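You operate a simulated robot arm through the tools that you are given. There is no shell and no other tool. Be economical: measure what you need, move in short steps, check, and stop when the job is done.

You run a simulated robot arm. Do the job below in one go: nothing can be reset, and whatever is moved stays where it is left.

## Task
Fetch the purple pump and set it in the inside of the short carton. Open the blue drawer, take the blue cap and put it in the inside of the blue drawer and shut the drawer again. Put the yellow filter labelled "N5" from the top of the grey bench on the grey bracket and the yellow filter marked "W9" on top of the orange pump. Put the green filter labelled "Y9" from the top of the grey bench on top of the green tape tin and the green filter that says "N2" on top of the teal meter. Fetch the blue scrap and set it on the flat top of the test console. Take the white pouch marked "Y2" from the top of the pump stand and leave it on the top of the seat bench. Take the red cap on the top of the pump stand and put it away on the top of the goods table. Take the grey filter and put it on the top of the drawer table. Put the black filter on the grey booklet. Any order will do. Set down upright: purple pump, yellow filter, green filter, white pouch, grey filter, black filter.

It is judged by the outcome, as a careful person would: the job done as asked, and still so three seconds after it is handed in. It fails if anything else is knocked over, pushed out of place, dropped, spilled or broken. Lids that push on must go on centred and level and be pressed home; caps that screw on are set level and turned clockwise until they are tight.

## Robot
A 7-joint arm with a vacuum gripper on a trunk, on a base that drives. Base frame: it is fixed to the floor where the robot stands at the start and does not move with it; the origin is under the middle of the robot, x ahead of it, y to its left, z up; the surface under the hand at the start is at about z = 800. Readings come in mm, degrees, newtons and seconds.
With the tool pointing down near the work surface it reaches from about 160 to 840 mm from the robot's upright axis, wherever it stands. Its first joint turns from -166.0 to 166.0 degrees. Places, roughly: black filter [750, 1000, 750]; blue cap (4x4x3 cm) [700, 100, 800]; blue drawer [-800, -2800, 700]; blue scrap (7x4x3 cm) [3600, -900, 900]; flat top of the test console (23x17 cm) [900, -1420, 800]; green filter [500, 0, 750]; green tape tin [500, 500, 750]; grey booklet [5250, 500, 750]; grey bracket [500, -250, 750]; grey filter [750, 1000, 750]; inside of the blue drawer [-800, -2700, 700]; inside of the short carton [5100, 1500, 600]; orange pump [750, 0, 750]; purple pump [500, 0, 750]; red cap (4x4x3 cm) [3500, -700, 900]; teal meter [500, -500, 750]; top of the drawer table [-800, -2700, 800]; top of the goods table [7400, -3400, 800]; top of the seat bench [2700, 3400, 800]; white pouch [3500, -1000, 1000]; yellow filter [500, 250, 750]. Payload 1.88 kg.
Tool frame: the origin (TCP) lies in the middle of the cups' lips, and z points out of the cups. The gripper has 1 cup of 32 mm across, covering 32 by 32 mm (tool x, y); the bellows give 14 mm. With the vacuum on, a cup seals on a smooth face that it is pressed against (1 to 4 N); it does not hold porous or soft things. The pull reaches 41 N.
Orientation is that of the tool frame in the base frame, as [roll, pitch, yaw] about the fixed x, y, z axes, in that order (R = Rz(yaw) Ry(pitch) Rx(roll)). With the cups facing straight down, the tool's x points along the base's -x, its y along +y and its z along -z.

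## Interface
- The arm moves only by the tool drive_tool. Its argument "moves" is a list of rows, each a list of 3 entries, a list of its own where there are three numbers: the turn, a rotation vector about the tool's x, y, z in degrees, then the shift along the tool's x, y, z in mm, then the vacuum: 1 switches it on, 0 off. In form: [[[wx, wy, wz], [tx, ty, tz], suction], ...]. A call has 1 to 12 rows; each row shifts and turns the commanded pose from where the row before left it, along the tool's axes as they then stand. A row lasts 0.2 s, in which the tool goes at most 50 mm and 8.6 degrees; a call with a longer step from one row to the next is refused whole, and so is a gripper value outside its range. A pose out of reach is approached as far as the arm can. The call stops where the force on the tool passes 40 N (or 10 N more than at its start, if that is more) or the arm is blocked; 0.2 s more then pass. The pull builds up within a second once a cup has sealed. Time passes only in rows, and 0.2 s behind the last, so rows that do not move give it time. The reply holds the time, the measured pose of the TCP, the force on the tool along the base axes and the pull of the vacuum, in the units named above and with some noise, with the torque about the TCP (base axes, N m) and any sound that the robot's microphone picked up.
- Cameras (640 x 400 px; columns grow to the right, rows downward): "scene" is now at [20.2, 170.4, 1542]; the picture's right is [0.05, -1.00, 0.00], its down [-0.72, -0.04, -0.70] and it looks along [0.70, 0.04, -0.72] (base axes); focal length 252 px, centre (320, 200). "wrist" rides on the gripper at [82, 14, -216] in the tool frame; the picture's right is [-0.17, 0.99, 0.00], its down [-0.91, -0.15, -0.37] and it looks along [-0.37, -0.06, 0.93] (tool axes); focal length 243 px, centre (320, 200). There is no depth. A picture from a camera that has moved, and an enlarged one, comes with that camera's place and axes in the base frame and with its lens.
- capture(camera): a new picture of that camera. It takes no simulated time.
- raise_lower(by): slides the trunk up (or, below 0, down) by that many mm; the arm and the scene camera ride with it, the base frame stays. It gives what a move gives, with no picture.
- steer(legs): drives the robot by 1 to 6 legs, each [ahead, left, turn to the left] in mm, mm and degrees, along the robot's own axes; the way and the turn of a leg run together, so that a leg with both is an arc; at most 1500 mm and 180 degrees a leg. The arm and the cameras ride along, it lands a little off, and it stops where it bumps. It gives what a move gives.
- pan_tilt(pan, tilt): turns the head with the scene camera to pan (to the left, within 155 degrees either way) and tilt (down, from -29 to 69), counted from straight ahead of the robot. It gives what a move gives.
- inspect(camera, box): a new picture of the part [left, top, right, bottom] of that camera's present view, enlarged. It takes no simulated time.
- close_job(): hands the job in; it is judged then, once.

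Go step by step. Nothing tells you exact positions but the pictures and the camera data: compare them with the known pose of the tool, close in by small moves and look again before you grip or let go. The budget is 567 turns and 360 pictures, counting those below and the enlarged ones. Unless the task says otherwise, let go and move clear before handing in, and close with one line.

The tools are called after ">>>" as a command line: name --argument value ..., lists and objects as JSON in quotes. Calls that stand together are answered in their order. drive_tool: Moves the arm, as the interface text tells. Its arguments: {"type":"object","properties":{"moves":{"type":"array","items":{"type":"array"}}},"required":["moves"]} The other tools are called the same way: raise_lower (by) slides the trunk up or down; steer (legs) drives the base; pan_tilt (pan, tilt) turns the head that bears the scene camera; capture (camera) takes a picture; inspect (camera, box) takes an enlarged picture of a part of a camera's view; close_job () hands the job in.

At the start:

```text
time: 0.0
position: [390.3, 243.5, 1148.0]
tcp_rot: [179.9, -0.1, -179.9]
ft_force: [-0.5, -0.2, 0.4]
moment: [-0.02, 0.0, 0.0]
pull: 0.1
trunk travel left (down, up): [-500.0, 90.0]
robot x, y, heading: [0.5, -0.5, -0.1]
head pan, tilt: [2.9, 45.7]
```

scene: 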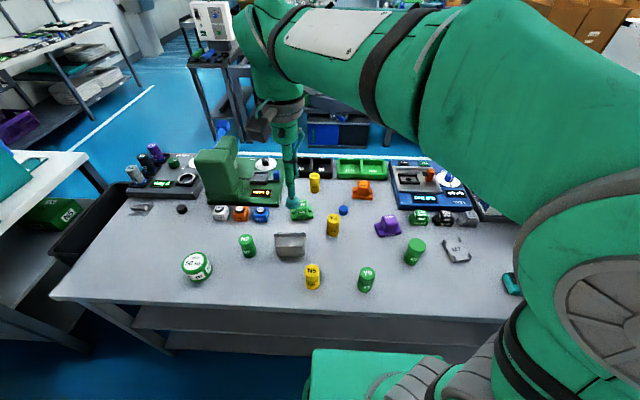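
wrist: 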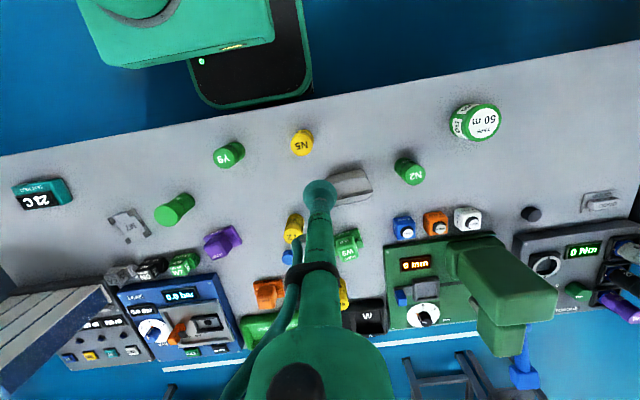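

I see the grey bench with filters, pumps, a tin, bracket and so on in front of me. I'll look closer to identify every item before moving.

>>> inspect --camera "scene" --box '[120, 140, 320, 300]'

>>> inspect --camera "scene" --box '[300, 140, 540, 300]'

>>> inspect --camera "wrist" --box '[120, 80, 400, 280]'

```text
2.50 times, centred on (220, 220) of scene
camera zoom: at [20.2, 170.4, 1542.0], right [0.05, -1.0, 0.0], down [-0.72, -0.04, -0.7], along [0.7, 0.04, -0.72], focal length 631 px, centre (570, 150)
```

zoom: 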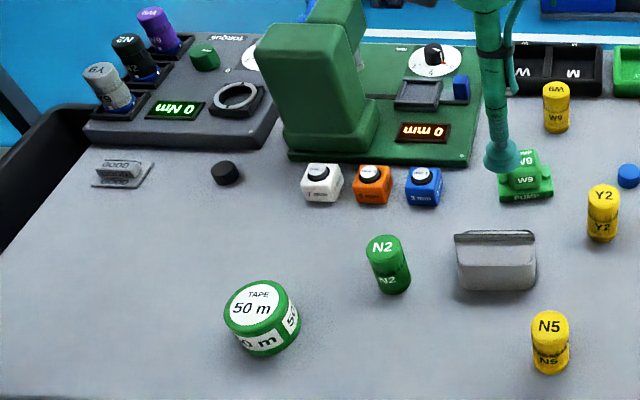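

```text
2.50 times, centred on (420, 220) of scene
camera zoom: at [20.2, 170.4, 1542.0], right [0.05, -1.0, 0.0], down [-0.72, -0.04, -0.7], along [0.7, 0.04, -0.72], focal length 631 px, centre (70, 150)
```

zoom: 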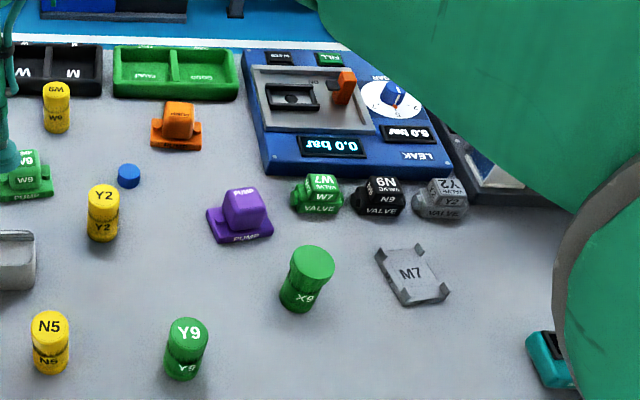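

```text
2.00 times, centred on (260, 180) of wrist
camera zoom: at [308.1, 258.2, 1364.1], right [0.17, 0.99, 0.0], down [0.91, -0.15, 0.37], along [0.37, -0.06, -0.93], focal length 485 px, centre (440, 240)
```

zoom: 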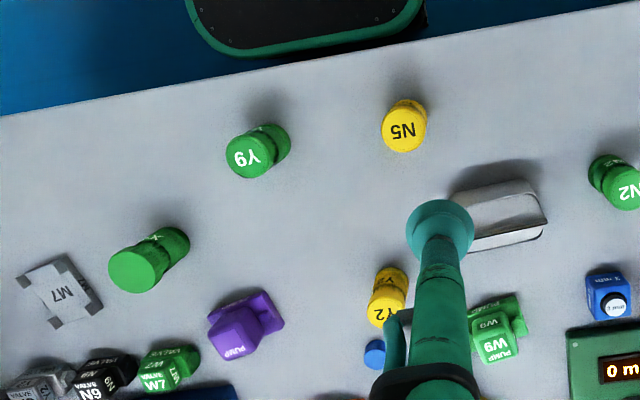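

The bench holds N5, W9, Y2 (yellow), Y9, N2, X6 (green), the M7 bracket, the teal meter, the pumps and the tape tin. I'll start with N5, at about (380, 212) with its top near z 880, by going above it and looking.

>>> drive_tool --moves '[[[0, 0, 0], [3, -10, 45], 0], [[0, 0, 0], [3, -10, 45], 0], [[0, 0, 0], [4, -11, 45], 0], [[0, 0, 0], [0, 0, 35], 0], [[0, 0, 0], [0, 0, 0], 0]]'

>>> capture --camera "wrist"

>>> capture --camera "scene"

```text
time: 1.2
position: [378.5, 213.5, 978.9]
tcp_rot: [180.0, 0.0, -180.0]
ft_force: [-0.4, 0.3, 0.3]
moment: [0.01, -0.01, 0.03]
pull: 0.1
trunk travel left (down, up): [-500.0, 90.0]
robot x, y, heading: [1.1, 1.7, 0.1]
head pan, tilt: [2.9, 45.7]
```

```text
354 pictures are left
camera wrist: at [296.8, 226.2, 1194.4], right [0.17, 0.99, 0.0], down [0.91, -0.15, 0.37], along [0.37, -0.06, -0.93], focal length 243 px, centre (320, 200)
```

wrist: 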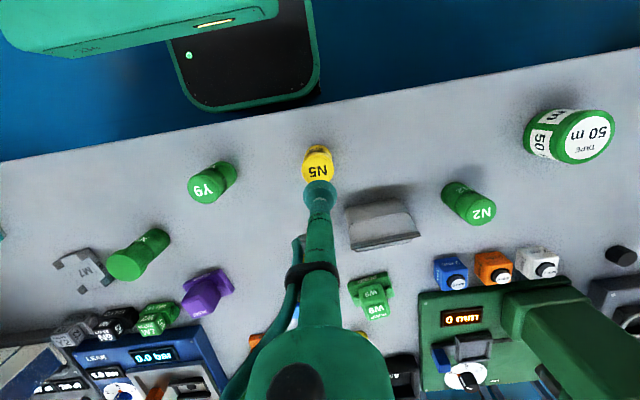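

```text
353 pictures are left
camera scene: at [20.4, 170.5, 1542.0], right [0.05, -1.0, 0.0], down [-0.72, -0.04, -0.7], along [0.7, 0.04, -0.72], focal length 252 px, centre (320, 200)
```

scene: 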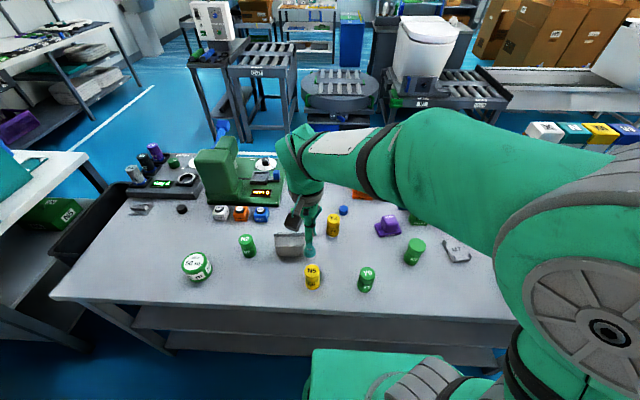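

The cup is nearly right over N5; the pixel offset suggests about 3 mm towards −y. I descend part way with that correction.

>>> drive_tool --moves '[[[0, 0, 0], [0, -3, 40], 0], [[0, 0, 0], [0, 0, 35], 0], [[0, 0, 0], [0, 0, 0], 0]]'

>>> inspect --camera "wrist" --box '[240, 120, 400, 220]'

>>> inspect --camera "scene" --box '[260, 210, 380, 310]'

```text
time: 2.0
position: [380.8, 211.7, 901.2]
tcp_rot: [-180.0, 0.1, -180.0]
ft_force: [0.1, 0.7, 0.2]
moment: [-0.02, -0.03, 0.02]
pull: 0.1
trunk travel left (down, up): [-500.0, 90.0]
robot x, y, heading: [1.1, 3.5, -0.2]
head pan, tilt: [2.9, 45.7]
```

```text
4.00 times, centred on (320, 170) of wrist
camera zoom: at [298.4, 224.7, 1118.8], right [0.17, 0.99, 0.0], down [0.91, -0.15, 0.37], along [0.37, -0.06, -0.93], focal length 970 px, centre (320, 320)
```

zoom: 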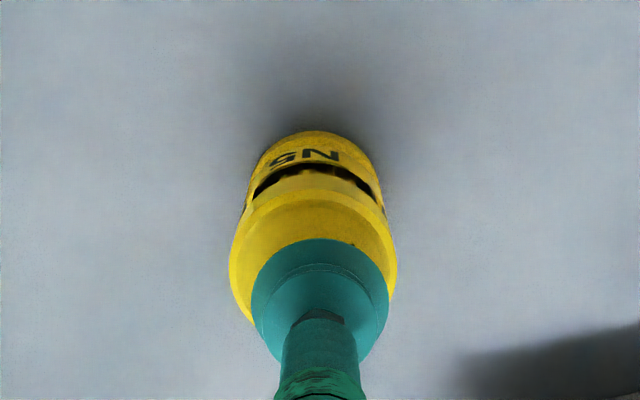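

```text
4.00 times, centred on (320, 260) of scene
camera zoom: at [20.4, 170.5, 1542.0], right [0.05, -1.0, 0.0], down [-0.72, -0.04, -0.7], along [0.7, 0.04, -0.72], focal length 1009 px, centre (320, -40)
```

zoom: 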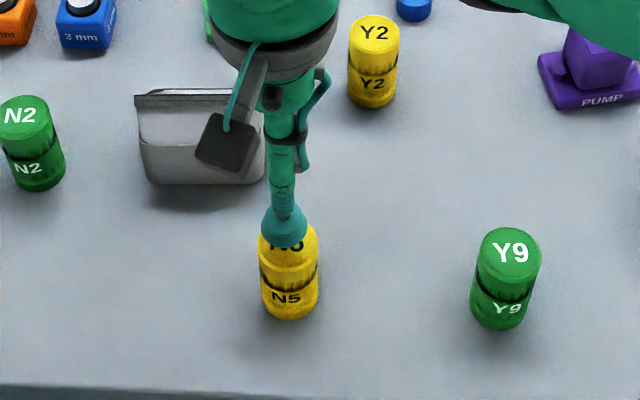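

The cup is just above N5 and about 2 mm off. I correct that and press down gently with the vacuum on.

>>> drive_tool --moves '[[[0, 0, 0], [2, -2, 8], 1], [[0, 0, 0], [0, 0, 5], 1], [[0, 0, 0], [0, 0, 0], 1]]'

```text
time: 2.8
position: [378.4, 209.6, 887.8]
tcp_rot: [-180.0, 0.0, 180.0]
ft_force: [0.1, 0.5, -0.3]
moment: [0.04, 0.02, -0.03]
pull: 0.0
trunk travel left (down, up): [-500.0, 90.0]
robot x, y, heading: [-2.1, -2.2, -0.3]
head pan, tilt: [2.9, 45.7]
```

>>> drive_tool --moves '[[[0, 0, 0], [0, 0, 5], 1], [[0, 0, 0], [0, 0, 4], 1], [[0, 0, 0], [0, 0, 0], 1]]'

```text
time: 3.6
position: [377.4, 210.3, 879.0]
tcp_rot: [-179.9, -0.1, 179.9]
ft_force: [-0.3, -0.5, 3.1]
moment: [0.01, 0.02, 0.02]
pull: 40.0
trunk travel left (down, up): [-500.0, 90.0]
robot x, y, heading: [-2.7, -1.1, 0.0]
head pan, tilt: [2.9, 45.7]
```

N5 is held (pull 40 N, top at z≈879). I lift it and carry it over to the M7 bracket at about (518, −266).

>>> drive_tool --moves '[[[0, 0, 0], [0, 0, -40], 1], [[0, 0, 0], [0, 0, -50], 1], [[0, 0, 0], [0, 0, -50], 1], [[0, 0, 0], [-10, -45, 0], 1], [[0, 0, 0], [-10, -45, 0], 1], [[0, 0, 0], [-10, -45, 0], 1], [[0, 0, 0], [-10, -45, 0], 1], [[0, 0, 0], [-10, -45, 0], 1], [[0, 0, 0], [-10, -45, 0], 1], [[0, 0, 0], [-10, -45, 0], 1], [[0, 0, 0], [-10, -45, 0], 1], [[0, 0, 0], [0, 0, 0], 1]]'

>>> capture --camera "wrist"

>>> capture --camera "scene"

```text
time: 6.2
position: [454.2, -152.1, 1020.9]
tcp_rot: [-179.9, 0.0, 180.0]
ft_force: [-0.1, 0.1, -0.9]
moment: [0.01, 0.02, -0.02]
pull: 40.5
trunk travel left (down, up): [-500.0, 90.0]
robot x, y, heading: [0.7, 0.3, 0.2]
head pan, tilt: [2.9, 45.7]
```

```text
350 pictures are left
camera wrist: at [372.5, -138.6, 1236.8], right [0.17, 0.99, 0.0], down [0.91, -0.15, 0.37], along [0.37, -0.06, -0.93], focal length 243 px, centre (320, 200)
```

wrist: 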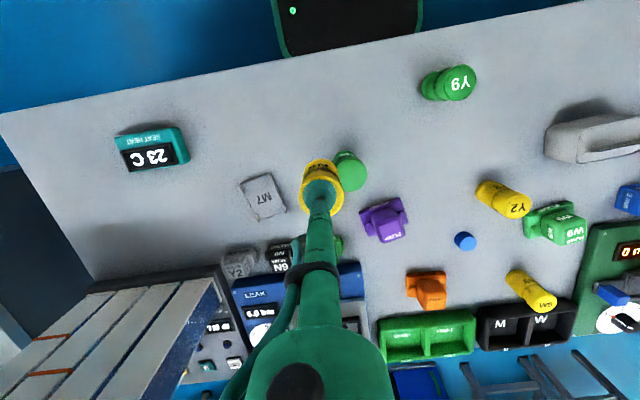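

```text
349 pictures are left
camera scene: at [20.3, 170.0, 1542.1], right [0.05, -1.0, 0.0], down [-0.72, -0.04, -0.7], along [0.7, 0.04, -0.72], focal length 252 px, centre (320, 200)
```

scene: 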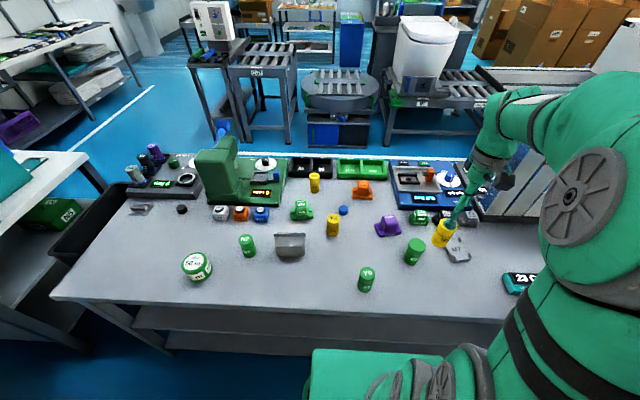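

The bracket computes to about (519, −270). I move above it, offset in height, and look closer.

>>> drive_tool --moves '[[[0, 0, 0], [-22, -39, 0], 1], [[0, 0, 0], [-22, -39, 0], 1], [[0, 0, 0], [-20, -39, 0], 1], [[0, 0, 0], [0, 0, 40], 1], [[0, 0, 0], [0, 0, 0], 1]]'

>>> inspect --camera "wrist" --box '[240, 100, 400, 200]'

>>> inspect --camera "scene" --box '[400, 180, 520, 280]'

```text
time: 7.4
position: [522.3, -267.2, 980.3]
tcp_rot: [180.0, 0.1, -179.9]
ft_force: [0.1, -0.9, -0.2]
moment: [-0.03, 0.01, -0.01]
pull: 40.3
trunk travel left (down, up): [-500.0, 90.0]
robot x, y, heading: [2.8, -2.9, -0.2]
head pan, tilt: [2.9, 45.7]
```

```text
4.00 times, centred on (320, 150) of wrist
camera zoom: at [440.3, -254.0, 1196.6], right [0.17, 0.99, 0.0], down [0.91, -0.15, 0.37], along [0.37, -0.06, -0.93], focal length 970 px, centre (320, 400)
```

zoom: 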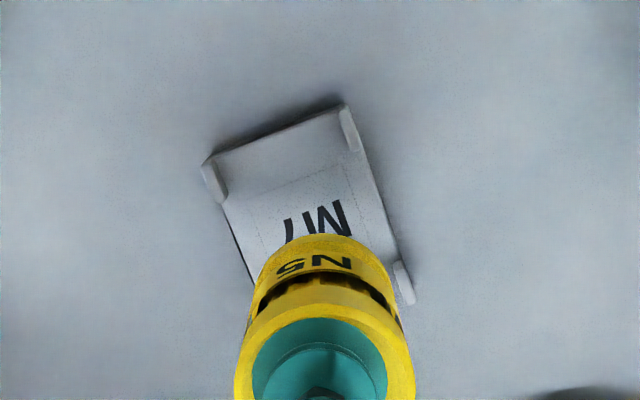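

```text
4.00 times, centred on (460, 230) of scene
camera zoom: at [20.4, 170.3, 1542.0], right [0.05, -1.0, 0.0], down [-0.72, -0.04, -0.7], along [0.7, 0.04, -0.72], focal length 1009 px, centre (-240, 80)
```

zoom: 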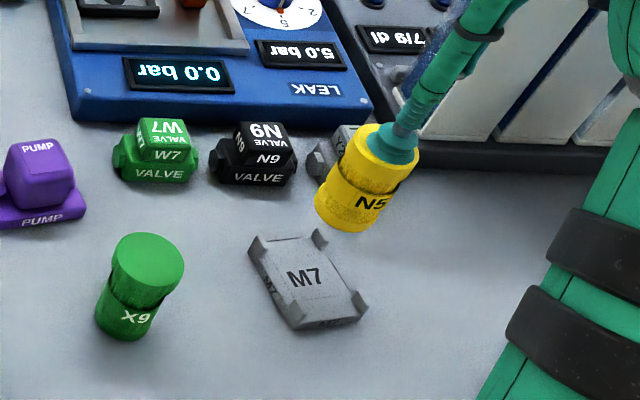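

The bracket centre is at about (522, −271). I lower until the filter's foot is just above the plate and check.

>>> drive_tool --moves '[[[0, 0, 0], [0, -3, 40], 1], [[0, 0, 0], [0, 0, 35], 1], [[0, 0, 0], [0, 0, 0], 1]]'

>>> inspect --camera "wrist" --box '[240, 100, 400, 200]'

>>> inspect --camera "scene" --box '[400, 180, 520, 280]'

```text
time: 8.2
position: [521.5, -271.6, 905.4]
tcp_rot: [-179.9, 0.0, -180.0]
ft_force: [-0.4, -1.0, -0.4]
moment: [-0.01, 0.01, 0.01]
pull: 40.7
trunk travel left (down, up): [-500.0, 90.0]
robot x, y, heading: [-1.3, -0.3, 0.2]
head pan, tilt: [2.9, 45.7]
```

```text
4.00 times, centred on (320, 150) of wrist
camera zoom: at [440.3, -257.6, 1121.2], right [0.17, 0.99, 0.0], down [0.91, -0.15, 0.37], along [0.37, -0.06, -0.93], focal length 970 px, centre (320, 400)
```

zoom: 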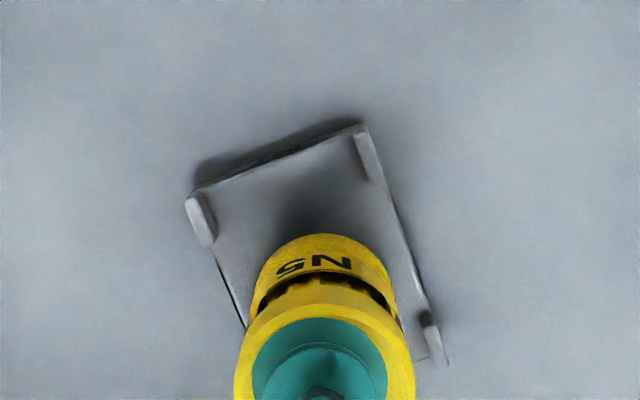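

```text
4.00 times, centred on (460, 230) of scene
camera zoom: at [20.4, 170.2, 1542.0], right [0.05, -1.0, 0.0], down [-0.72, -0.04, -0.7], along [0.7, 0.04, -0.72], focal length 1009 px, centre (-240, 80)
```

zoom: 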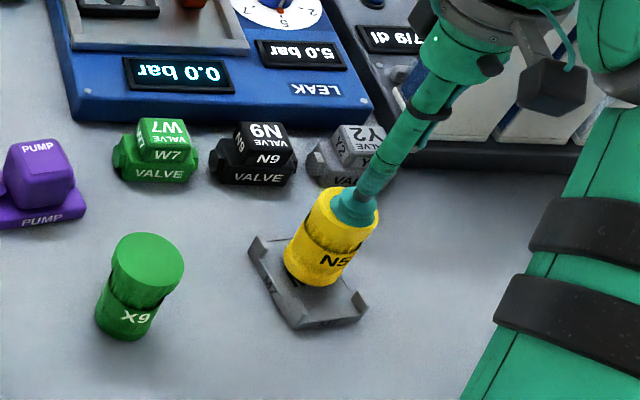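

It is well centred. I lower in small steps until it touches.

>>> drive_tool --moves '[[[0, 0, 0], [0, 0, 8], 1], [[0, 0, 0], [0, 0, 5], 1], [[0, 0, 0], [0, 0, 0], 1]]'

```text
time: 9.0
position: [521.0, -271.1, 893.0]
tcp_rot: [180.0, 0.0, 179.9]
ft_force: [-1.1, 0.4, 1.3]
moment: [0.03, 0.01, 0.01]
pull: 40.9
trunk travel left (down, up): [-500.0, 90.0]
robot x, y, heading: [0.5, -1.4, 0.1]
head pan, tilt: [2.9, 45.7]
```

>>> drive_tool --moves '[[[0, 0, 0], [0, 0, 2], 1], [[0, 0, 0], [0, 0, 0], 1]]'

```text
time: 9.6
position: [521.8, -271.5, 892.1]
tcp_rot: [-179.9, 0.1, 179.8]
ft_force: [-2.2, 0.4, 11.0]
moment: [0.06, 0.06, -0.02]
pull: 40.6
trunk travel left (down, up): [-500.0, 90.0]
robot x, y, heading: [3.0, 0.4, 0.1]
head pan, tilt: [2.9, 45.7]
```

It is seated (11 N), so I release and lift.

>>> drive_tool --moves '[[[0, 0, 0], [0, 0, -1], 0], [[0, 0, 0], [0, 0, 0], 0], [[0, 0, 0], [0, 0, 0], 0], [[0, 0, 0], [0, 0, 0], 0], [[0, 0, 0], [0, 0, -6], 0], [[0, 0, 0], [0, 0, -30], 0], [[0, 0, 0], [0, 0, -45], 0], [[0, 0, 0], [0, 0, -45], 0], [[0, 0, 0], [0, 0, 0], 0]]'

>>> inspect --camera "scene" --box '[300, 140, 540, 300]'

>>> capture --camera "wrist"

```text
time: 11.6
position: [522.2, -270.4, 1015.6]
tcp_rot: [179.9, 0.0, 180.0]
ft_force: [0.0, -0.2, 0.4]
moment: [-0.03, -0.02, -0.01]
pull: 0.1
trunk travel left (down, up): [-500.0, 90.0]
robot x, y, heading: [1.4, -1.6, 0.1]
head pan, tilt: [2.9, 45.7]
```

```text
2.50 times, centred on (420, 220) of scene
camera zoom: at [20.0, 170.4, 1542.0], right [0.05, -1.0, 0.0], down [-0.72, -0.04, -0.7], along [0.7, 0.04, -0.72], focal length 631 px, centre (70, 150)
```

zoom: 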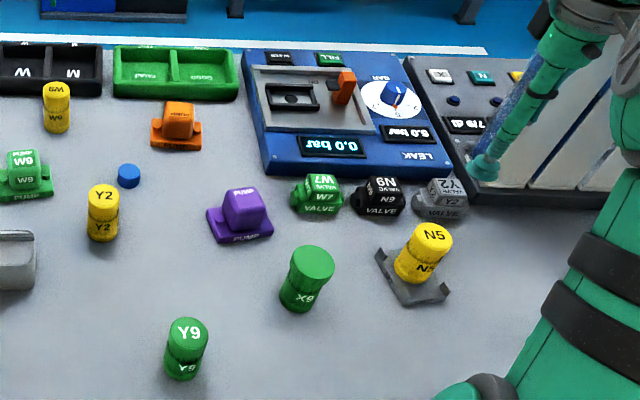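

```text
343 pictures are left
camera wrist: at [439.8, -257.3, 1233.3], right [0.17, 0.99, 0.0], down [0.91, -0.15, 0.37], along [0.37, -0.06, -0.93], focal length 243 px, centre (320, 200)
```

wrist: 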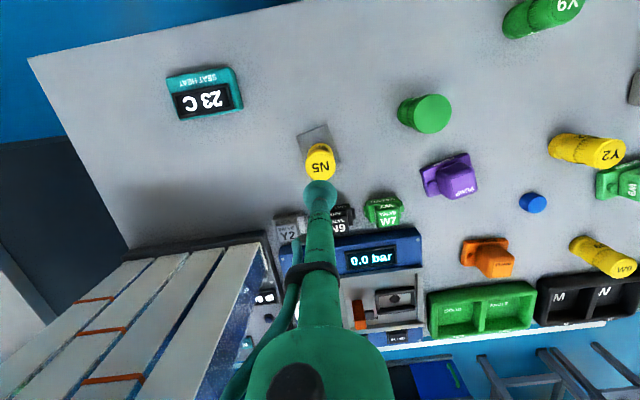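

N5 stands on the bracket. Next is yellow W9 at about (798, 228); I move over it at a safe height.

>>> drive_tool --moves '[[[0, 0, 0], [-24, 42, 0], 0], [[0, 0, 0], [-24, 42, 0], 0], [[0, 0, 0], [-24, 42, 0], 0], [[0, 0, 0], [-24, 42, 0], 0], [[0, 0, 0], [-24, 42, 0], 0], [[0, 0, 0], [-24, 42, 0], 0], [[0, 0, 0], [-24, 42, 0], 0], [[0, 0, 0], [-24, 42, 0], 0], [[0, 0, 0], [-24, 42, 0], 0], [[0, 0, 0], [-24, 42, 0], 0], [[0, 0, 0], [-24, 42, 0], 0], [[0, 0, 0], [0, 20, 0], 0]]'

>>> capture --camera "wrist"

>>> capture --camera "scene"

```text
time: 14.2
position: [772.9, 199.7, 1015.5]
tcp_rot: [180.0, 0.3, 179.9]
ft_force: [-0.5, -0.2, 0.7]
moment: [0.01, -0.06, -0.01]
pull: 0.1
out of reach, approached as far as the arm can: row 11
trunk travel left (down, up): [-500.0, 90.0]
robot x, y, heading: [-0.7, 1.0, -0.1]
head pan, tilt: [2.9, 45.7]
```

```text
342 pictures are left
camera wrist: at [689.4, 213.5, 1231.7], right [0.17, 0.99, 0.0], down [0.91, -0.15, 0.38], along [0.37, -0.06, -0.93], focal length 243 px, centre (320, 200)
```

wrist: 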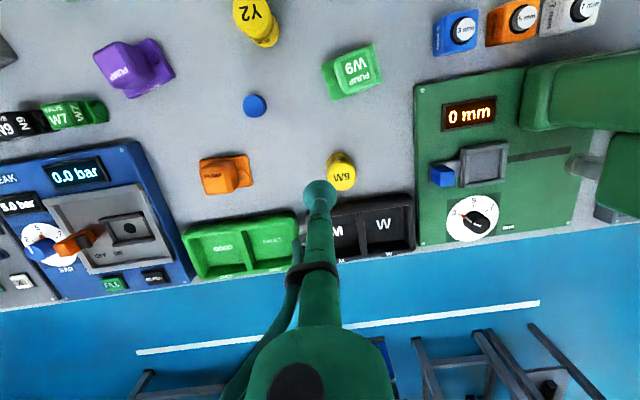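

```text
341 pictures are left
camera scene: at [19.1, 170.0, 1542.3], right [0.05, -1.0, 0.0], down [-0.71, -0.04, -0.7], along [0.7, 0.04, -0.72], focal length 252 px, centre (320, 200)
```

scene: 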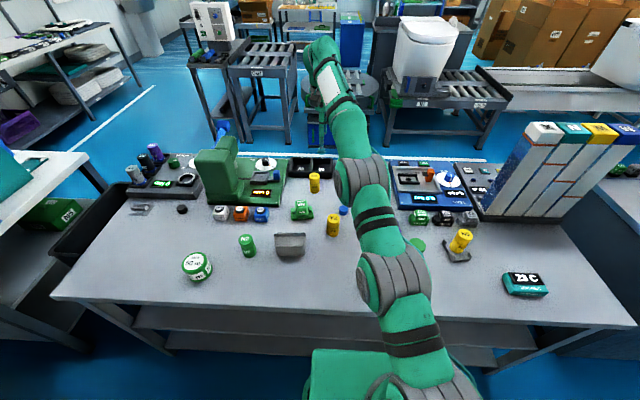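

W9 is at about (795, 228), near the reach limit, which is better lower down. I descend a bit and re-read the pose.

>>> drive_tool --moves '[[[0, 0, 0], [0, 0, 45], 0], [[0, 0, 0], [0, 0, 45], 0], [[0, 0, 0], [0, 0, 0], 0]]'

```text
time: 15.0
position: [774.8, 198.1, 923.9]
tcp_rot: [179.9, 0.0, -180.0]
ft_force: [0.2, -0.2, -0.2]
moment: [0.0, 0.05, -0.01]
pull: 0.1
trunk travel left (down, up): [-500.0, 90.0]
robot x, y, heading: [1.2, 0.4, -0.2]
head pan, tilt: [2.9, 45.7]
```

>>> drive_tool --moves '[[[0, 0, 0], [-12, 15, 0], 0], [[0, 0, 0], [-9, 15, 0], 0], [[0, 0, 0], [0, 0, 0], 0]]'

>>> inspect --camera "wrist" --box '[240, 120, 400, 220]'

```text
time: 15.8
position: [789.9, 228.6, 927.6]
tcp_rot: [179.9, 0.3, -179.9]
ft_force: [0.1, 0.5, -0.2]
moment: [0.01, -0.07, 0.0]
pull: 0.1
out of reach, approached as far as the arm can: row 2
trunk travel left (down, up): [-500.0, 90.0]
robot x, y, heading: [-0.9, -1.0, 0.1]
head pan, tilt: [2.9, 45.7]
```

```text
4.00 times, centred on (320, 170) of wrist
camera zoom: at [707.2, 242.2, 1143.4], right [0.17, 0.99, 0.0], down [0.91, -0.15, 0.38], along [0.37, -0.06, -0.93], focal length 970 px, centre (320, 320)
```

zoom: 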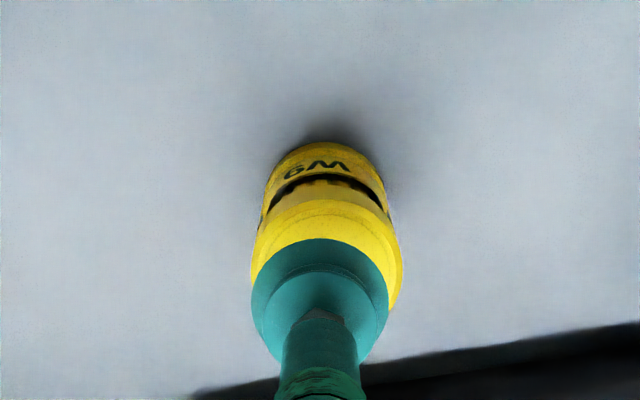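

The filter is about 4 mm further in x and 2 mm in y. I lower the trunk a little, which extends the reach at this height, then correct.

>>> raise_lower --by -25

>>> drive_tool --moves '[[[0, 0, 0], [-5, 2, 3], 0], [[0, 0, 0], [0, 0, 0], 0]]'

>>> inspect --camera "wrist" --box '[240, 120, 400, 220]'

```text
time: 16.5
position: [789.8, 229.6, 898.6]
tcp_rot: [-180.0, 0.0, 180.0]
ft_force: [0.1, -0.6, -0.1]
moment: [-0.01, 0.04, 0.0]
pull: 0.1
trunk travel left (down, up): [-475.0, 115.0]
robot x, y, heading: [-4.4, -1.1, -0.2]
head pan, tilt: [2.9, 45.7]
```

```text
time: 17.1
position: [791.4, 231.5, 893.6]
tcp_rot: [180.0, 0.1, 179.9]
ft_force: [-0.6, -1.1, 0.2]
moment: [0.01, -0.01, -0.03]
pull: 0.1
out of reach, approached as far as the arm can: row 1
trunk travel left (down, up): [-475.0, 115.0]
robot x, y, heading: [3.0, -2.0, 0.1]
head pan, tilt: [2.9, 45.7]
```

```text
4.00 times, centred on (320, 170) of wrist
camera zoom: at [709.4, 244.5, 1110.8], right [0.17, 0.99, 0.0], down [0.91, -0.16, 0.38], along [0.37, -0.06, -0.93], focal length 970 px, centre (320, 320)
```

zoom: 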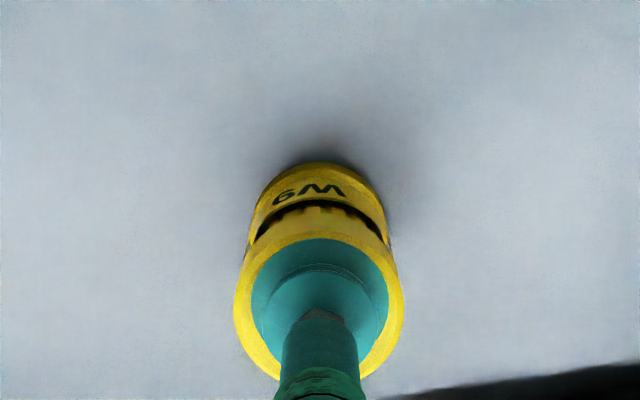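

The reach grows as the tool works lower relative to the trunk, so I raise the trunk and bring the arm down.

>>> raise_lower --by 75

>>> drive_tool --moves '[[[0, 0, 0], [0, 0, 40], 0], [[0, 0, 0], [-4, 0, 32], 0], [[0, 0, 0], [0, 0, 0], 0]]'

>>> inspect --camera "wrist" --box '[240, 120, 400, 220]'

```text
time: 18.2
position: [791.2, 231.7, 969.6]
tcp_rot: [179.8, 0.2, 179.9]
ft_force: [0.6, 0.4, 0.9]
moment: [0.01, 0.04, 0.01]
pull: 0.1
trunk travel left (down, up): [-550.0, 40.0]
robot x, y, heading: [-1.2, -2.0, -0.1]
head pan, tilt: [2.9, 45.7]
```

```text
time: 19.0
position: [793.8, 229.9, 896.9]
tcp_rot: [179.9, 0.0, 179.9]
ft_force: [0.6, 0.2, -0.2]
moment: [0.0, 0.0, 0.0]
pull: 0.0
trunk travel left (down, up): [-550.0, 40.0]
robot x, y, heading: [-1.4, 0.7, 0.1]
head pan, tilt: [2.9, 45.7]
```

```text
4.00 times, centred on (320, 170) of wrist
camera zoom: at [712.5, 242.9, 1112.6], right [0.17, 0.99, 0.0], down [0.91, -0.16, 0.38], along [0.37, -0.06, -0.93], focal length 970 px, centre (320, 320)
```

zoom: 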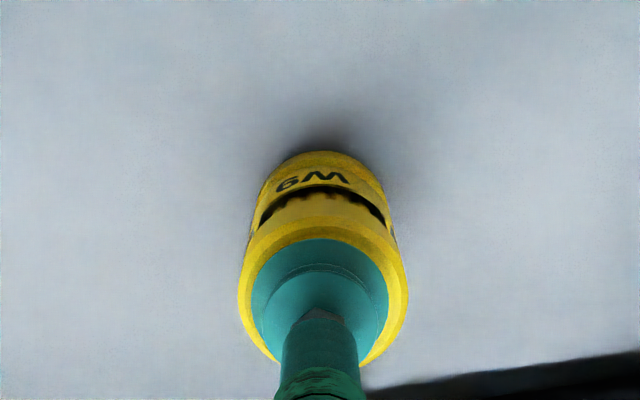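

Now it is centred within about 1 mm. I press down to seal.

>>> drive_tool --moves '[[[0, 0, 0], [0, 1, 10], 1], [[0, 0, 0], [0, 0, 5], 1], [[0, 0, 0], [0, 0, 2], 1], [[0, 0, 0], [0, 0, 0], 1]]'

```text
time: 20.0
position: [796.0, 232.3, 880.8]
tcp_rot: [179.9, 0.1, 179.9]
ft_force: [-0.7, 0.2, -0.1]
moment: [-0.01, 0.02, 0.06]
pull: 41.1
trunk travel left (down, up): [-550.0, 40.0]
robot x, y, heading: [-0.4, -2.3, -0.2]
head pan, tilt: [2.9, 45.7]
```

W9 is held. I lift it and carry it towards the orange pump at about (758, 42), staying high.

>>> drive_tool --moves '[[[0, 0, 0], [0, 0, -30], 1], [[0, 0, 0], [2, -2, -40], 1], [[0, 0, 0], [3, -25, -35], 1], [[0, 0, 0], [5, -30, -30], 1], [[0, 0, 0], [6, -40, 0], 1], [[0, 0, 0], [8, -40, 0], 1], [[0, 0, 0], [5, -20, 0], 1], [[0, 0, 0], [0, 0, 0], 1]]'

>>> inspect --camera "wrist" --box '[160, 80, 400, 230]'

>>> inspect --camera "scene" --box '[280, 120, 440, 240]'

```text
time: 21.8
position: [789.5, 77.1, 1021.9]
tcp_rot: [179.9, -0.1, 179.9]
ft_force: [1.1, 0.1, 0.0]
moment: [0.0, 0.02, 0.04]
pull: 40.7
out of reach, approached as far as the arm can: row 5, 6, 7
trunk travel left (down, up): [-550.0, 40.0]
robot x, y, heading: [1.1, 1.1, -0.1]
head pan, tilt: [2.9, 45.7]
```

```text
2.67 times, centred on (280, 155) of wrist
camera zoom: at [708.2, 90.7, 1238.7], right [0.17, 0.99, 0.0], down [0.91, -0.16, 0.37], along [0.37, -0.06, -0.93], focal length 647 px, centre (427, 320)
```

zoom: 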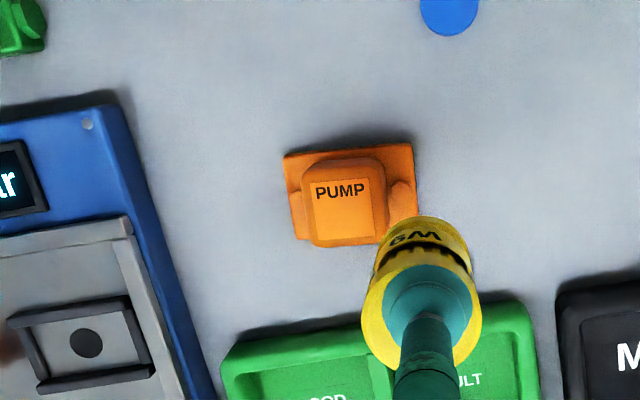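

```text
3.33 times, centred on (360, 180) of scene
camera zoom: at [20.2, 170.2, 1592.0], right [0.05, -1.0, 0.0], down [-0.72, -0.04, -0.7], along [0.7, 0.04, -0.72], focal length 841 px, centre (187, 267)
```

zoom: 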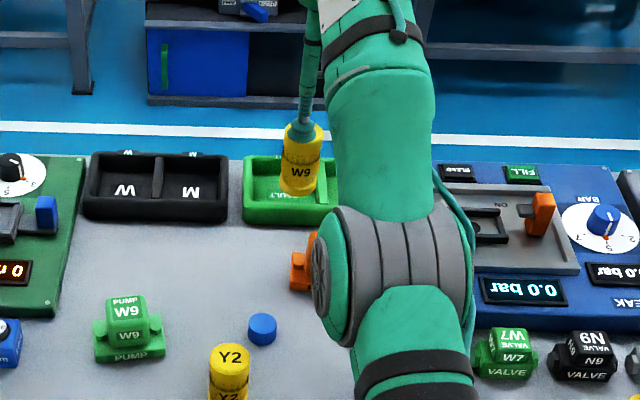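

The pump top is at about (776, 31). I move over it and check again.

>>> drive_tool --moves '[[[0, 0, 0], [7, -23, 0], 1], [[0, 0, 0], [7, -23, 0], 1], [[0, 0, 0], [0, 0, 0], 1]]'

>>> inspect --camera "wrist" --box '[240, 120, 400, 220]'

```text
time: 22.6
position: [791.6, 31.7, 1027.7]
tcp_rot: [179.9, -0.1, -180.0]
ft_force: [-0.2, -0.1, -0.9]
moment: [0.03, 0.01, -0.02]
pull: 40.5
out of reach, approached as far as the arm can: row 1, 2
trunk travel left (down, up): [-550.0, 40.0]
robot x, y, heading: [2.8, 0.8, 0.1]
head pan, tilt: [2.9, 45.7]
```

```text
4.00 times, centred on (320, 170) of wrist
camera zoom: at [709.7, 44.5, 1244.9], right [0.17, 0.99, 0.0], down [0.91, -0.16, 0.37], along [0.37, -0.06, -0.93], focal length 970 px, centre (320, 320)
```

zoom: 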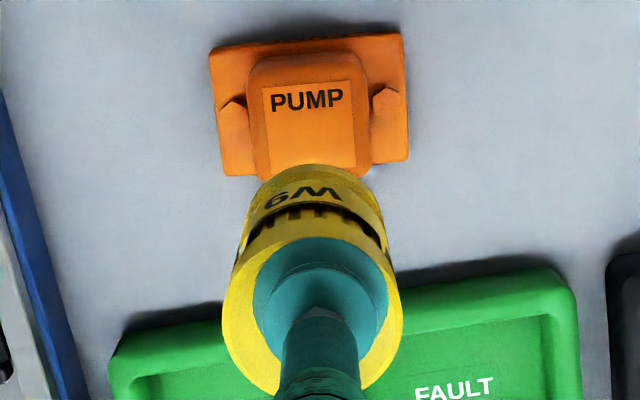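

The arm is at its stretch limit and lagging. I lower a little and pull straight in.

>>> drive_tool --moves '[[[0, 0, 0], [8, 0, 15], 1], [[0, 0, 0], [0, 0, 0], 1]]'

```text
time: 23.2
position: [793.9, 31.9, 1016.2]
tcp_rot: [179.9, 0.0, 179.8]
ft_force: [-0.9, 0.4, -0.4]
moment: [0.01, 0.04, -0.01]
pull: 40.2
out of reach, approached as far as the arm can: row 1
trunk travel left (down, up): [-550.0, 40.0]
robot x, y, heading: [2.7, -0.5, -0.1]
head pan, tilt: [2.9, 45.7]
```

>>> drive_tool --moves '[[[0, 0, 0], [40, 0, 20], 1], [[0, 0, 0], [0, 0, 0], 1]]'

```text
time: 23.8
position: [794.4, 32.9, 1016.5]
tcp_rot: [179.9, -0.1, 179.9]
ft_force: [0.4, -0.7, -1.2]
moment: [-0.04, 0.02, 0.0]
pull: 40.9
out of reach, approached as far as the arm can: row 1
trunk travel left (down, up): [-550.0, 40.0]
robot x, y, heading: [0.5, -0.4, 0.1]
head pan, tilt: [2.9, 45.7]
```

>>> drive_tool --moves '[[[0, 0, 0], [5, 0, 0], 1], [[0, 0, 0], [5, 0, 0], 1], [[0, 0, 0], [5, 0, 0], 1], [[0, 0, 0], [0, 0, 0], 1]]'

```text
time: 24.8
position: [793.6, 32.0, 1016.9]
tcp_rot: [179.9, -0.1, 179.9]
ft_force: [-0.5, 0.6, -1.2]
moment: [-0.01, 0.02, 0.02]
pull: 40.9
out of reach, approached as far as the arm can: row 1, 2, 3
trunk travel left (down, up): [-550.0, 40.0]
robot x, y, heading: [-0.7, 0.1, -0.1]
head pan, tilt: [2.9, 45.7]
```

The solver seems locked at the straight-elbow singularity. A small wrist tilt that brings the wrist inward should free it.

>>> drive_tool --moves '[[[0, -4, 0], [0, 0, 0], 1], [[0, -4, 0], [0, 0, 0], 1], [[0, 0, 0], [0, 0, 0], 1]]'

```text
time: 25.6
position: [834.1, 35.9, 1029.3]
tcp_rot: [179.9, 8.0, 179.9]
ft_force: [0.0, -0.6, -1.1]
moment: [-0.02, 0.0, 0.02]
pull: 40.8
out of reach, approached as far as the arm can: row 1, 2
trunk travel left (down, up): [-550.0, 40.0]
robot x, y, heading: [-0.2, 0.0, 0.3]
head pan, tilt: [2.9, 45.7]
```

The tilt just swung the tool out with a straight arm. I undo it, move sideways away from the pump (which works), then go down, which freed the arm before.

>>> drive_tool --moves '[[[0, 4, 0], [0, 0, 0], 1], [[0, 4, 0], [0, 0, 0], 1], [[0, 0, 0], [0, 40, 0], 1], [[0, 0, 0], [0, 40, 0], 1], [[0, 0, 0], [0, 0, 0], 1]]'

```text
time: 26.8
position: [827.5, 107.0, 1028.0]
tcp_rot: [179.8, 4.2, 179.9]
ft_force: [0.2, -0.7, -1.3]
moment: [-0.01, 0.01, 0.01]
pull: 40.6
out of reach, approached as far as the arm can: row 2, 3, 4
trunk travel left (down, up): [-550.0, 40.0]
robot x, y, heading: [0.4, -0.2, 0.0]
head pan, tilt: [2.9, 45.7]
```

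>>> drive_tool --moves '[[[0, 0, 0], [0, 0, 45], 1], [[0, 0, 0], [0, 0, 0], 1]]'

```text
time: 27.4
position: [827.9, 106.2, 983.9]
tcp_rot: [179.8, 4.3, 179.9]
ft_force: [-0.6, 0.5, -0.1]
moment: [0.03, -0.07, -0.01]
pull: 40.4
trunk travel left (down, up): [-550.0, 40.0]
robot x, y, heading: [0.3, -0.0, 0.1]
head pan, tilt: [2.9, 45.7]
```

It is free again. I pull inward and remove the tilt while away from the edge of reach.

>>> drive_tool --moves '[[[0, 0, 0], [30, 0, 0], 1], [[0, 2.1, 0], [30, 0, 0], 1], [[0, 2.1, 0], [0, 0, 0], 1], [[0, 0, 0], [0, 0, 0], 1]]'

```text
time: 28.4
position: [806.9, 108.0, 984.8]
tcp_rot: [179.8, -0.1, 179.9]
ft_force: [-0.1, -1.4, -0.9]
moment: [-0.06, 0.03, -0.01]
pull: 39.7
out of reach, approached as far as the arm can: row 1, 2
trunk travel left (down, up): [-550.0, 40.0]
robot x, y, heading: [-1.1, -1.8, -0.1]
head pan, tilt: [2.9, 45.7]
```

>>> drive_tool --moves '[[[0, 0, 0], [0, 0, 40], 1], [[0, 0, 0], [0, 0, 0], 1], [[0, 0, 0], [10, 0, 0], 1], [[0, 0, 0], [10, 0, 0], 1], [[0, 0, 0], [0, 0, 0], 1]]'

```text
time: 29.6
position: [805.6, 108.6, 943.8]
tcp_rot: [179.9, 0.0, 179.9]
ft_force: [0.4, 0.0, -1.3]
moment: [0.01, 0.01, -0.02]
pull: 41.0
out of reach, approached as far as the arm can: row 3, 4
trunk travel left (down, up): [-550.0, 40.0]
robot x, y, heading: [2.0, -3.1, -0.1]
head pan, tilt: [2.9, 45.7]
```

I look at the arm's shape to understand what limits it.

>>> capture --camera "scene"

>>> capture --camera "wrist"

```text
334 pictures are left
camera scene: at [20.3, 170.3, 1592.0], right [0.05, -1.0, 0.0], down [-0.72, -0.04, -0.7], along [0.7, 0.04, -0.72], focal length 252 px, centre (320, 200)
```

scene: 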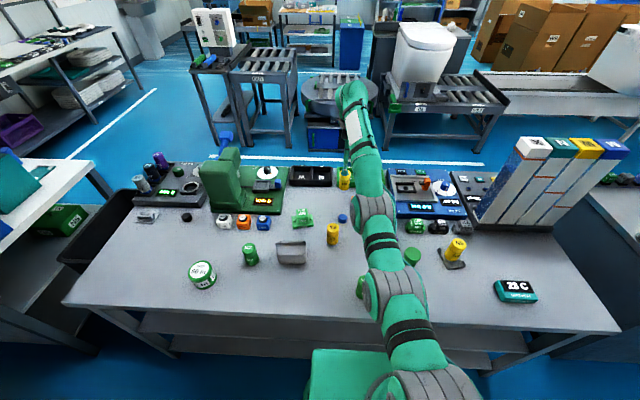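

```text
333 pictures are left
camera wrist: at [724.2, 121.7, 1160.2], right [0.17, 0.99, 0.0], down [0.91, -0.16, 0.37], along [0.37, -0.06, -0.93], focal length 243 px, centre (320, 200)
```

wrist: 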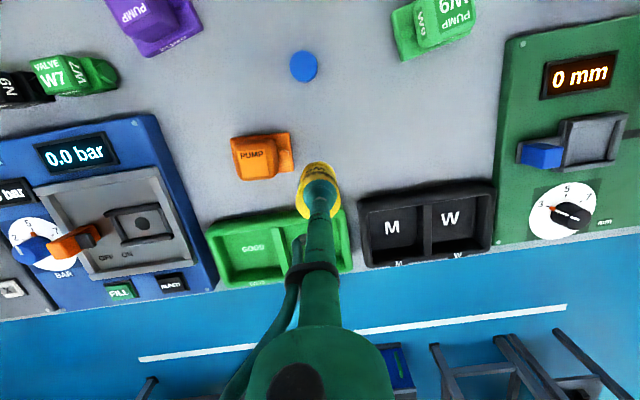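

>>> drive_tool --moves '[[[0, 0, 0], [49, 0, 0], 1], [[0, 0, 0], [49, 0, 0], 1], [[0, 0, 0], [49, 0, 0], 1], [[0, 0, 0], [0, 0, 0], 1]]'

```text
time: 30.6
position: [799.8, 123.0, 960.8]
tcp_rot: [179.9, -0.2, 179.9]
ft_force: [-0.8, -0.6, -1.1]
moment: [0.0, 0.02, 0.0]
pull: 40.4
out of reach, approached as far as the arm can: row 1, 2, 3
trunk travel left (down, up): [-550.0, 40.0]
robot x, y, heading: [-0.1, 0.0, 0.1]
head pan, tilt: [2.9, 45.7]
```

>>> drive_tool --moves '[[[0, 0, 0], [-45, 0, 0], 1], [[0, 0, 0], [-45, 0, 0], 1], [[0, 0, 0], [0, 0, 0], 1], [[0, 0, 0], [45, 0, 0], 1], [[0, 0, 0], [45, 0, 0], 1], [[0, 0, 0], [0, 0, 0], 1]]'

```text
time: 32.0
position: [794.5, 132.0, 969.4]
tcp_rot: [179.9, -0.4, 179.9]
ft_force: [-0.3, 0.2, -1.2]
moment: [0.0, -0.05, -0.03]
pull: 40.6
out of reach, approached as far as the arm can: row 1, 2, 4, 5
trunk travel left (down, up): [-550.0, 40.0]
robot x, y, heading: [0.8, -1.9, 0.0]
head pan, tilt: [2.9, 45.7]
```

>>> drive_tool --moves '[[[0, 0, 0], [30, 0, -40], 1], [[0, 0, 0], [30, 0, -40], 1], [[0, 0, 0], [30, 0, -40], 1], [[0, 0, 0], [30, 0, -40], 1], [[0, 0, 0], [0, 0, 0], 1]]'

```text
time: 33.2
position: [741.4, 142.6, 1137.4]
tcp_rot: [180.0, -0.1, 179.9]
ft_force: [-0.1, 0.5, -0.9]
moment: [-0.04, -0.06, -0.02]
pull: 40.2
out of reach, approached as far as the arm can: row 1, 2, 3, 4
trunk travel left (down, up): [-550.0, 40.0]
robot x, y, heading: [1.8, 0.1, -0.0]
head pan, tilt: [2.9, 45.7]
```

Upward works. From here I try coming in and down.

>>> drive_tool --moves '[[[0, 0, 0], [0, 0, 40], 1], [[0, 0, 0], [20, 0, 30], 1], [[0, 0, 0], [20, 0, 0], 1], [[0, 0, 0], [0, 0, 0], 1]]'

```text
time: 34.2
position: [752.1, 148.1, 1096.4]
tcp_rot: [179.9, -0.1, 180.0]
ft_force: [-0.5, 0.2, -0.5]
moment: [-0.01, -0.05, -0.01]
pull: 41.0
out of reach, approached as far as the arm can: row 1, 2, 3
trunk travel left (down, up): [-550.0, 40.0]
robot x, y, heading: [1.1, -0.6, -0.1]
head pan, tilt: [2.9, 45.7]
```

I test whether the arm can stretch out to its full length and then come back in by small steps.

>>> drive_tool --moves '[[[0, 0, 0], [-40, 0, 0], 1], [[0, 0, 0], [-40, 0, 0], 1], [[0, 0, 0], [0, 0, 0], 1]]'

>>> drive_tool --moves '[[[0, 0, 0], [3, 0, 0], 1], [[0, 0, 0], [3, 0, 0], 1], [[0, 0, 0], [3, 0, 0], 1], [[0, 0, 0], [3, 0, 0], 1], [[0, 0, 0], [3, 0, 0], 1], [[0, 0, 0], [3, 0, 0], 1], [[0, 0, 0], [3, 0, 0], 1], [[0, 0, 0], [3, 0, 0], 1], [[0, 0, 0], [3, 0, 0], 1], [[0, 0, 0], [0, 0, 0], 1]]'

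```text
time: 35.0
position: [774.5, 149.6, 1088.8]
tcp_rot: [179.8, 0.2, -180.0]
ft_force: [-0.2, 0.5, -1.3]
moment: [0.04, -0.11, 0.0]
pull: 41.1
out of reach, approached as far as the arm can: row 1, 2
trunk travel left (down, up): [-550.0, 40.0]
robot x, y, heading: [-1.4, -0.8, 0.2]
head pan, tilt: [2.9, 45.7]
```

```text
time: 37.2
position: [748.3, 147.8, 1086.7]
tcp_rot: [179.8, -0.1, 179.9]
ft_force: [0.8, 0.8, 0.0]
moment: [0.0, -0.04, 0.02]
pull: 40.9
trunk travel left (down, up): [-550.0, 40.0]
robot x, y, heading: [-0.7, -3.9, -0.1]
head pan, tilt: [2.9, 45.7]
```

Small steps work: it is coming in without being refused. I continue inward.

>>> drive_tool --moves '[[[0, 0, 0], [5, 0, 0], 1], [[0, 0, 0], [5, 0, 0], 1], [[0, 0, 0], [8, 0, 0], 1], [[0, 0, 0], [8, 0, 0], 1], [[0, 0, 0], [8, 0, 0], 1], [[0, 0, 0], [8, 0, 0], 1], [[0, 0, 0], [8, 0, 0], 1], [[0, 0, 0], [0, 0, 0], 1]]'

```text
time: 39.0
position: [698.7, 148.9, 1087.1]
tcp_rot: [179.9, 0.0, 180.0]
ft_force: [-0.7, 0.8, -0.8]
moment: [0.0, -0.01, -0.01]
pull: 41.1
trunk travel left (down, up): [-550.0, 40.0]
robot x, y, heading: [-0.1, -0.6, 0.1]
head pan, tilt: [2.9, 45.7]
```

The arm is free. I go to (740, 31, 1005) keeping well inside the reach.

>>> drive_tool --moves '[[[0, 0, 0], [0, -30, 30], 1], [[0, 0, 0], [0, -30, 30], 1], [[0, 0, 0], [-10, -30, 22], 1], [[0, 0, 0], [-15, -28, 0], 1], [[0, 0, 0], [-16, 0, 0], 1], [[0, 0, 0], [0, 0, 0], 1]]'

>>> inspect --camera "wrist" --box '[240, 120, 400, 220]'

```text
time: 40.4
position: [740.5, 30.0, 1005.9]
tcp_rot: [179.8, -0.1, 179.9]
ft_force: [0.0, -0.4, -0.7]
moment: [-0.02, -0.01, 0.01]
pull: 40.5
trunk travel left (down, up): [-550.0, 40.0]
robot x, y, heading: [3.2, 4.4, 0.1]
head pan, tilt: [2.9, 45.7]
```

```text
4.00 times, centred on (320, 170) of wrist
camera zoom: at [657.9, 42.9, 1222.0], right [0.17, 0.99, 0.0], down [0.91, -0.16, 0.37], along [0.37, -0.06, -0.93], focal length 970 px, centre (320, 320)
```

zoom: 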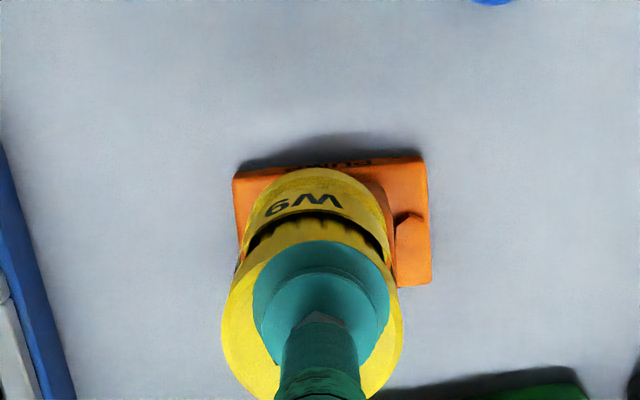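

The pump's base plate centres on (782, 30) and its top block on about (779, 30). I move over it.

>>> drive_tool --moves '[[[0, 0, 0], [-20, 0, 0], 1], [[0, 0, 0], [-18, 0, 0], 1], [[0, 0, 0], [0, 0, 0], 1]]'

>>> inspect --camera "wrist" --box '[240, 120, 400, 220]'

>>> inspect --camera "scene" --box '[280, 140, 440, 240]'

```text
time: 41.2
position: [777.3, 29.9, 1005.2]
tcp_rot: [179.8, 0.0, 179.9]
ft_force: [-0.3, 0.3, -1.0]
moment: [-0.04, -0.04, -0.04]
pull: 40.7
trunk travel left (down, up): [-550.0, 40.0]
robot x, y, heading: [-0.6, -3.2, -0.1]
head pan, tilt: [2.9, 45.7]
```

```text
4.00 times, centred on (320, 170) of wrist
camera zoom: at [696.0, 42.6, 1222.5], right [0.17, 0.99, 0.0], down [0.91, -0.16, 0.37], along [0.37, -0.06, -0.93], focal length 970 px, centre (320, 320)
```

zoom: 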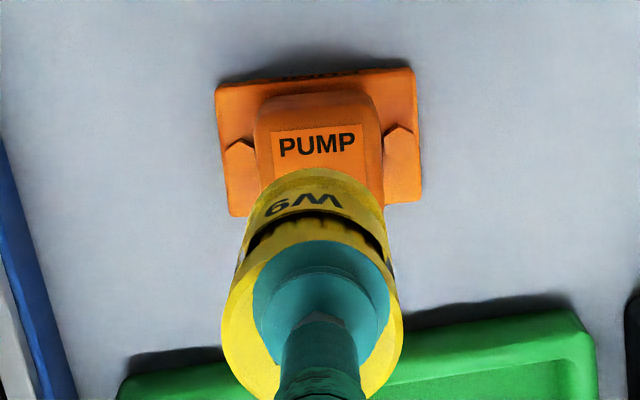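

```text
4.00 times, centred on (360, 190) of scene
camera zoom: at [20.4, 170.3, 1592.0], right [0.05, -1.0, 0.0], down [-0.72, -0.04, -0.7], along [0.7, 0.04, -0.72], focal length 1009 px, centre (160, 240)
```

zoom: 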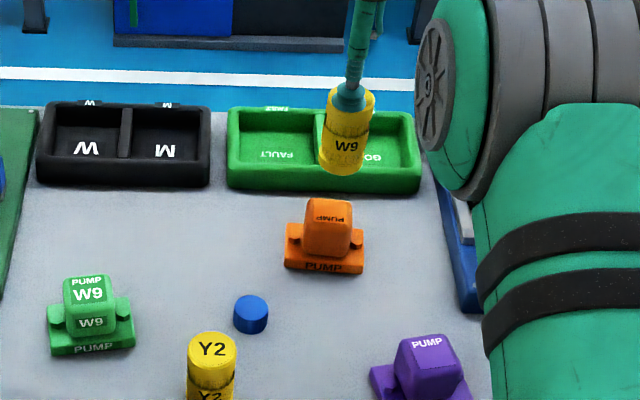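

The current spot (777, 30) agrees with the pump's top centre and its height of about 860. I lower to just above and check.

>>> drive_tool --moves '[[[0, 0, 0], [0, 1, 30], 1], [[0, 0, 0], [0, 0, 23], 1], [[0, 0, 0], [0, 0, 0], 1]]'

>>> inspect --camera "wrist" --box '[240, 120, 400, 220]'

>>> inspect --camera "scene" --box '[320, 160, 400, 210]'

```text
time: 42.0
position: [778.3, 31.5, 953.9]
tcp_rot: [179.7, 0.1, 179.9]
ft_force: [0.2, 0.8, -1.5]
moment: [-0.01, -0.04, 0.01]
pull: 40.8
trunk travel left (down, up): [-550.0, 40.0]
robot x, y, heading: [0.7, -0.7, 0.2]
head pan, tilt: [2.9, 45.7]
```

```text
4.00 times, centred on (320, 170) of wrist
camera zoom: at [696.6, 44.4, 1169.7], right [0.17, 0.99, 0.0], down [0.91, -0.16, 0.37], along [0.37, -0.06, -0.93], focal length 970 px, centre (320, 320)
```

zoom: 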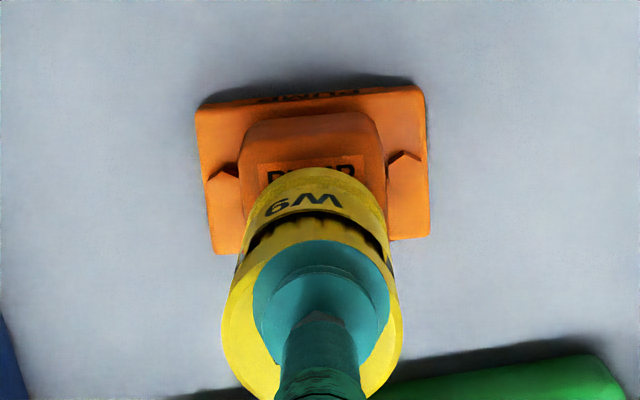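

```text
8.00 times, centred on (360, 185) of scene
camera zoom: at [20.3, 170.3, 1592.0], right [0.05, -1.0, 0.0], down [-0.72, -0.04, -0.7], along [0.7, 0.04, -0.72], focal length 2018 px, centre (0, 320)
```

zoom: 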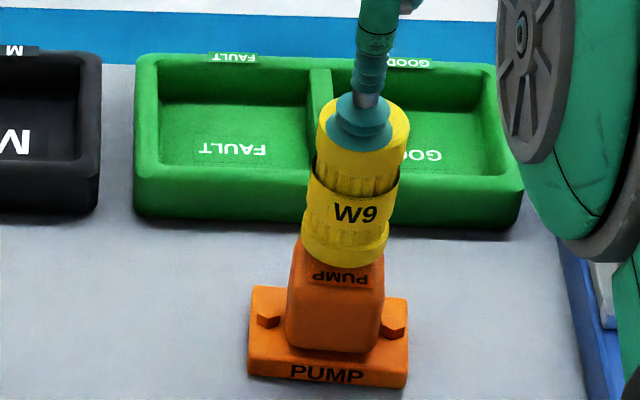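

It is aligned well. I lower until contact.

>>> drive_tool --moves '[[[0, 0, 0], [0, 1, 6], 1], [[0, 0, 0], [0, 0, 3], 1], [[0, 0, 0], [0, 0, 0], 1]]'

```text
time: 42.8
position: [778.8, 31.3, 943.7]
tcp_rot: [179.9, 0.0, 179.9]
ft_force: [-0.8, 0.0, 0.1]
moment: [0.03, -0.02, 0.02]
pull: 40.8
trunk travel left (down, up): [-550.0, 40.0]
robot x, y, heading: [-1.1, -1.4, 0.1]
head pan, tilt: [2.9, 45.7]
```

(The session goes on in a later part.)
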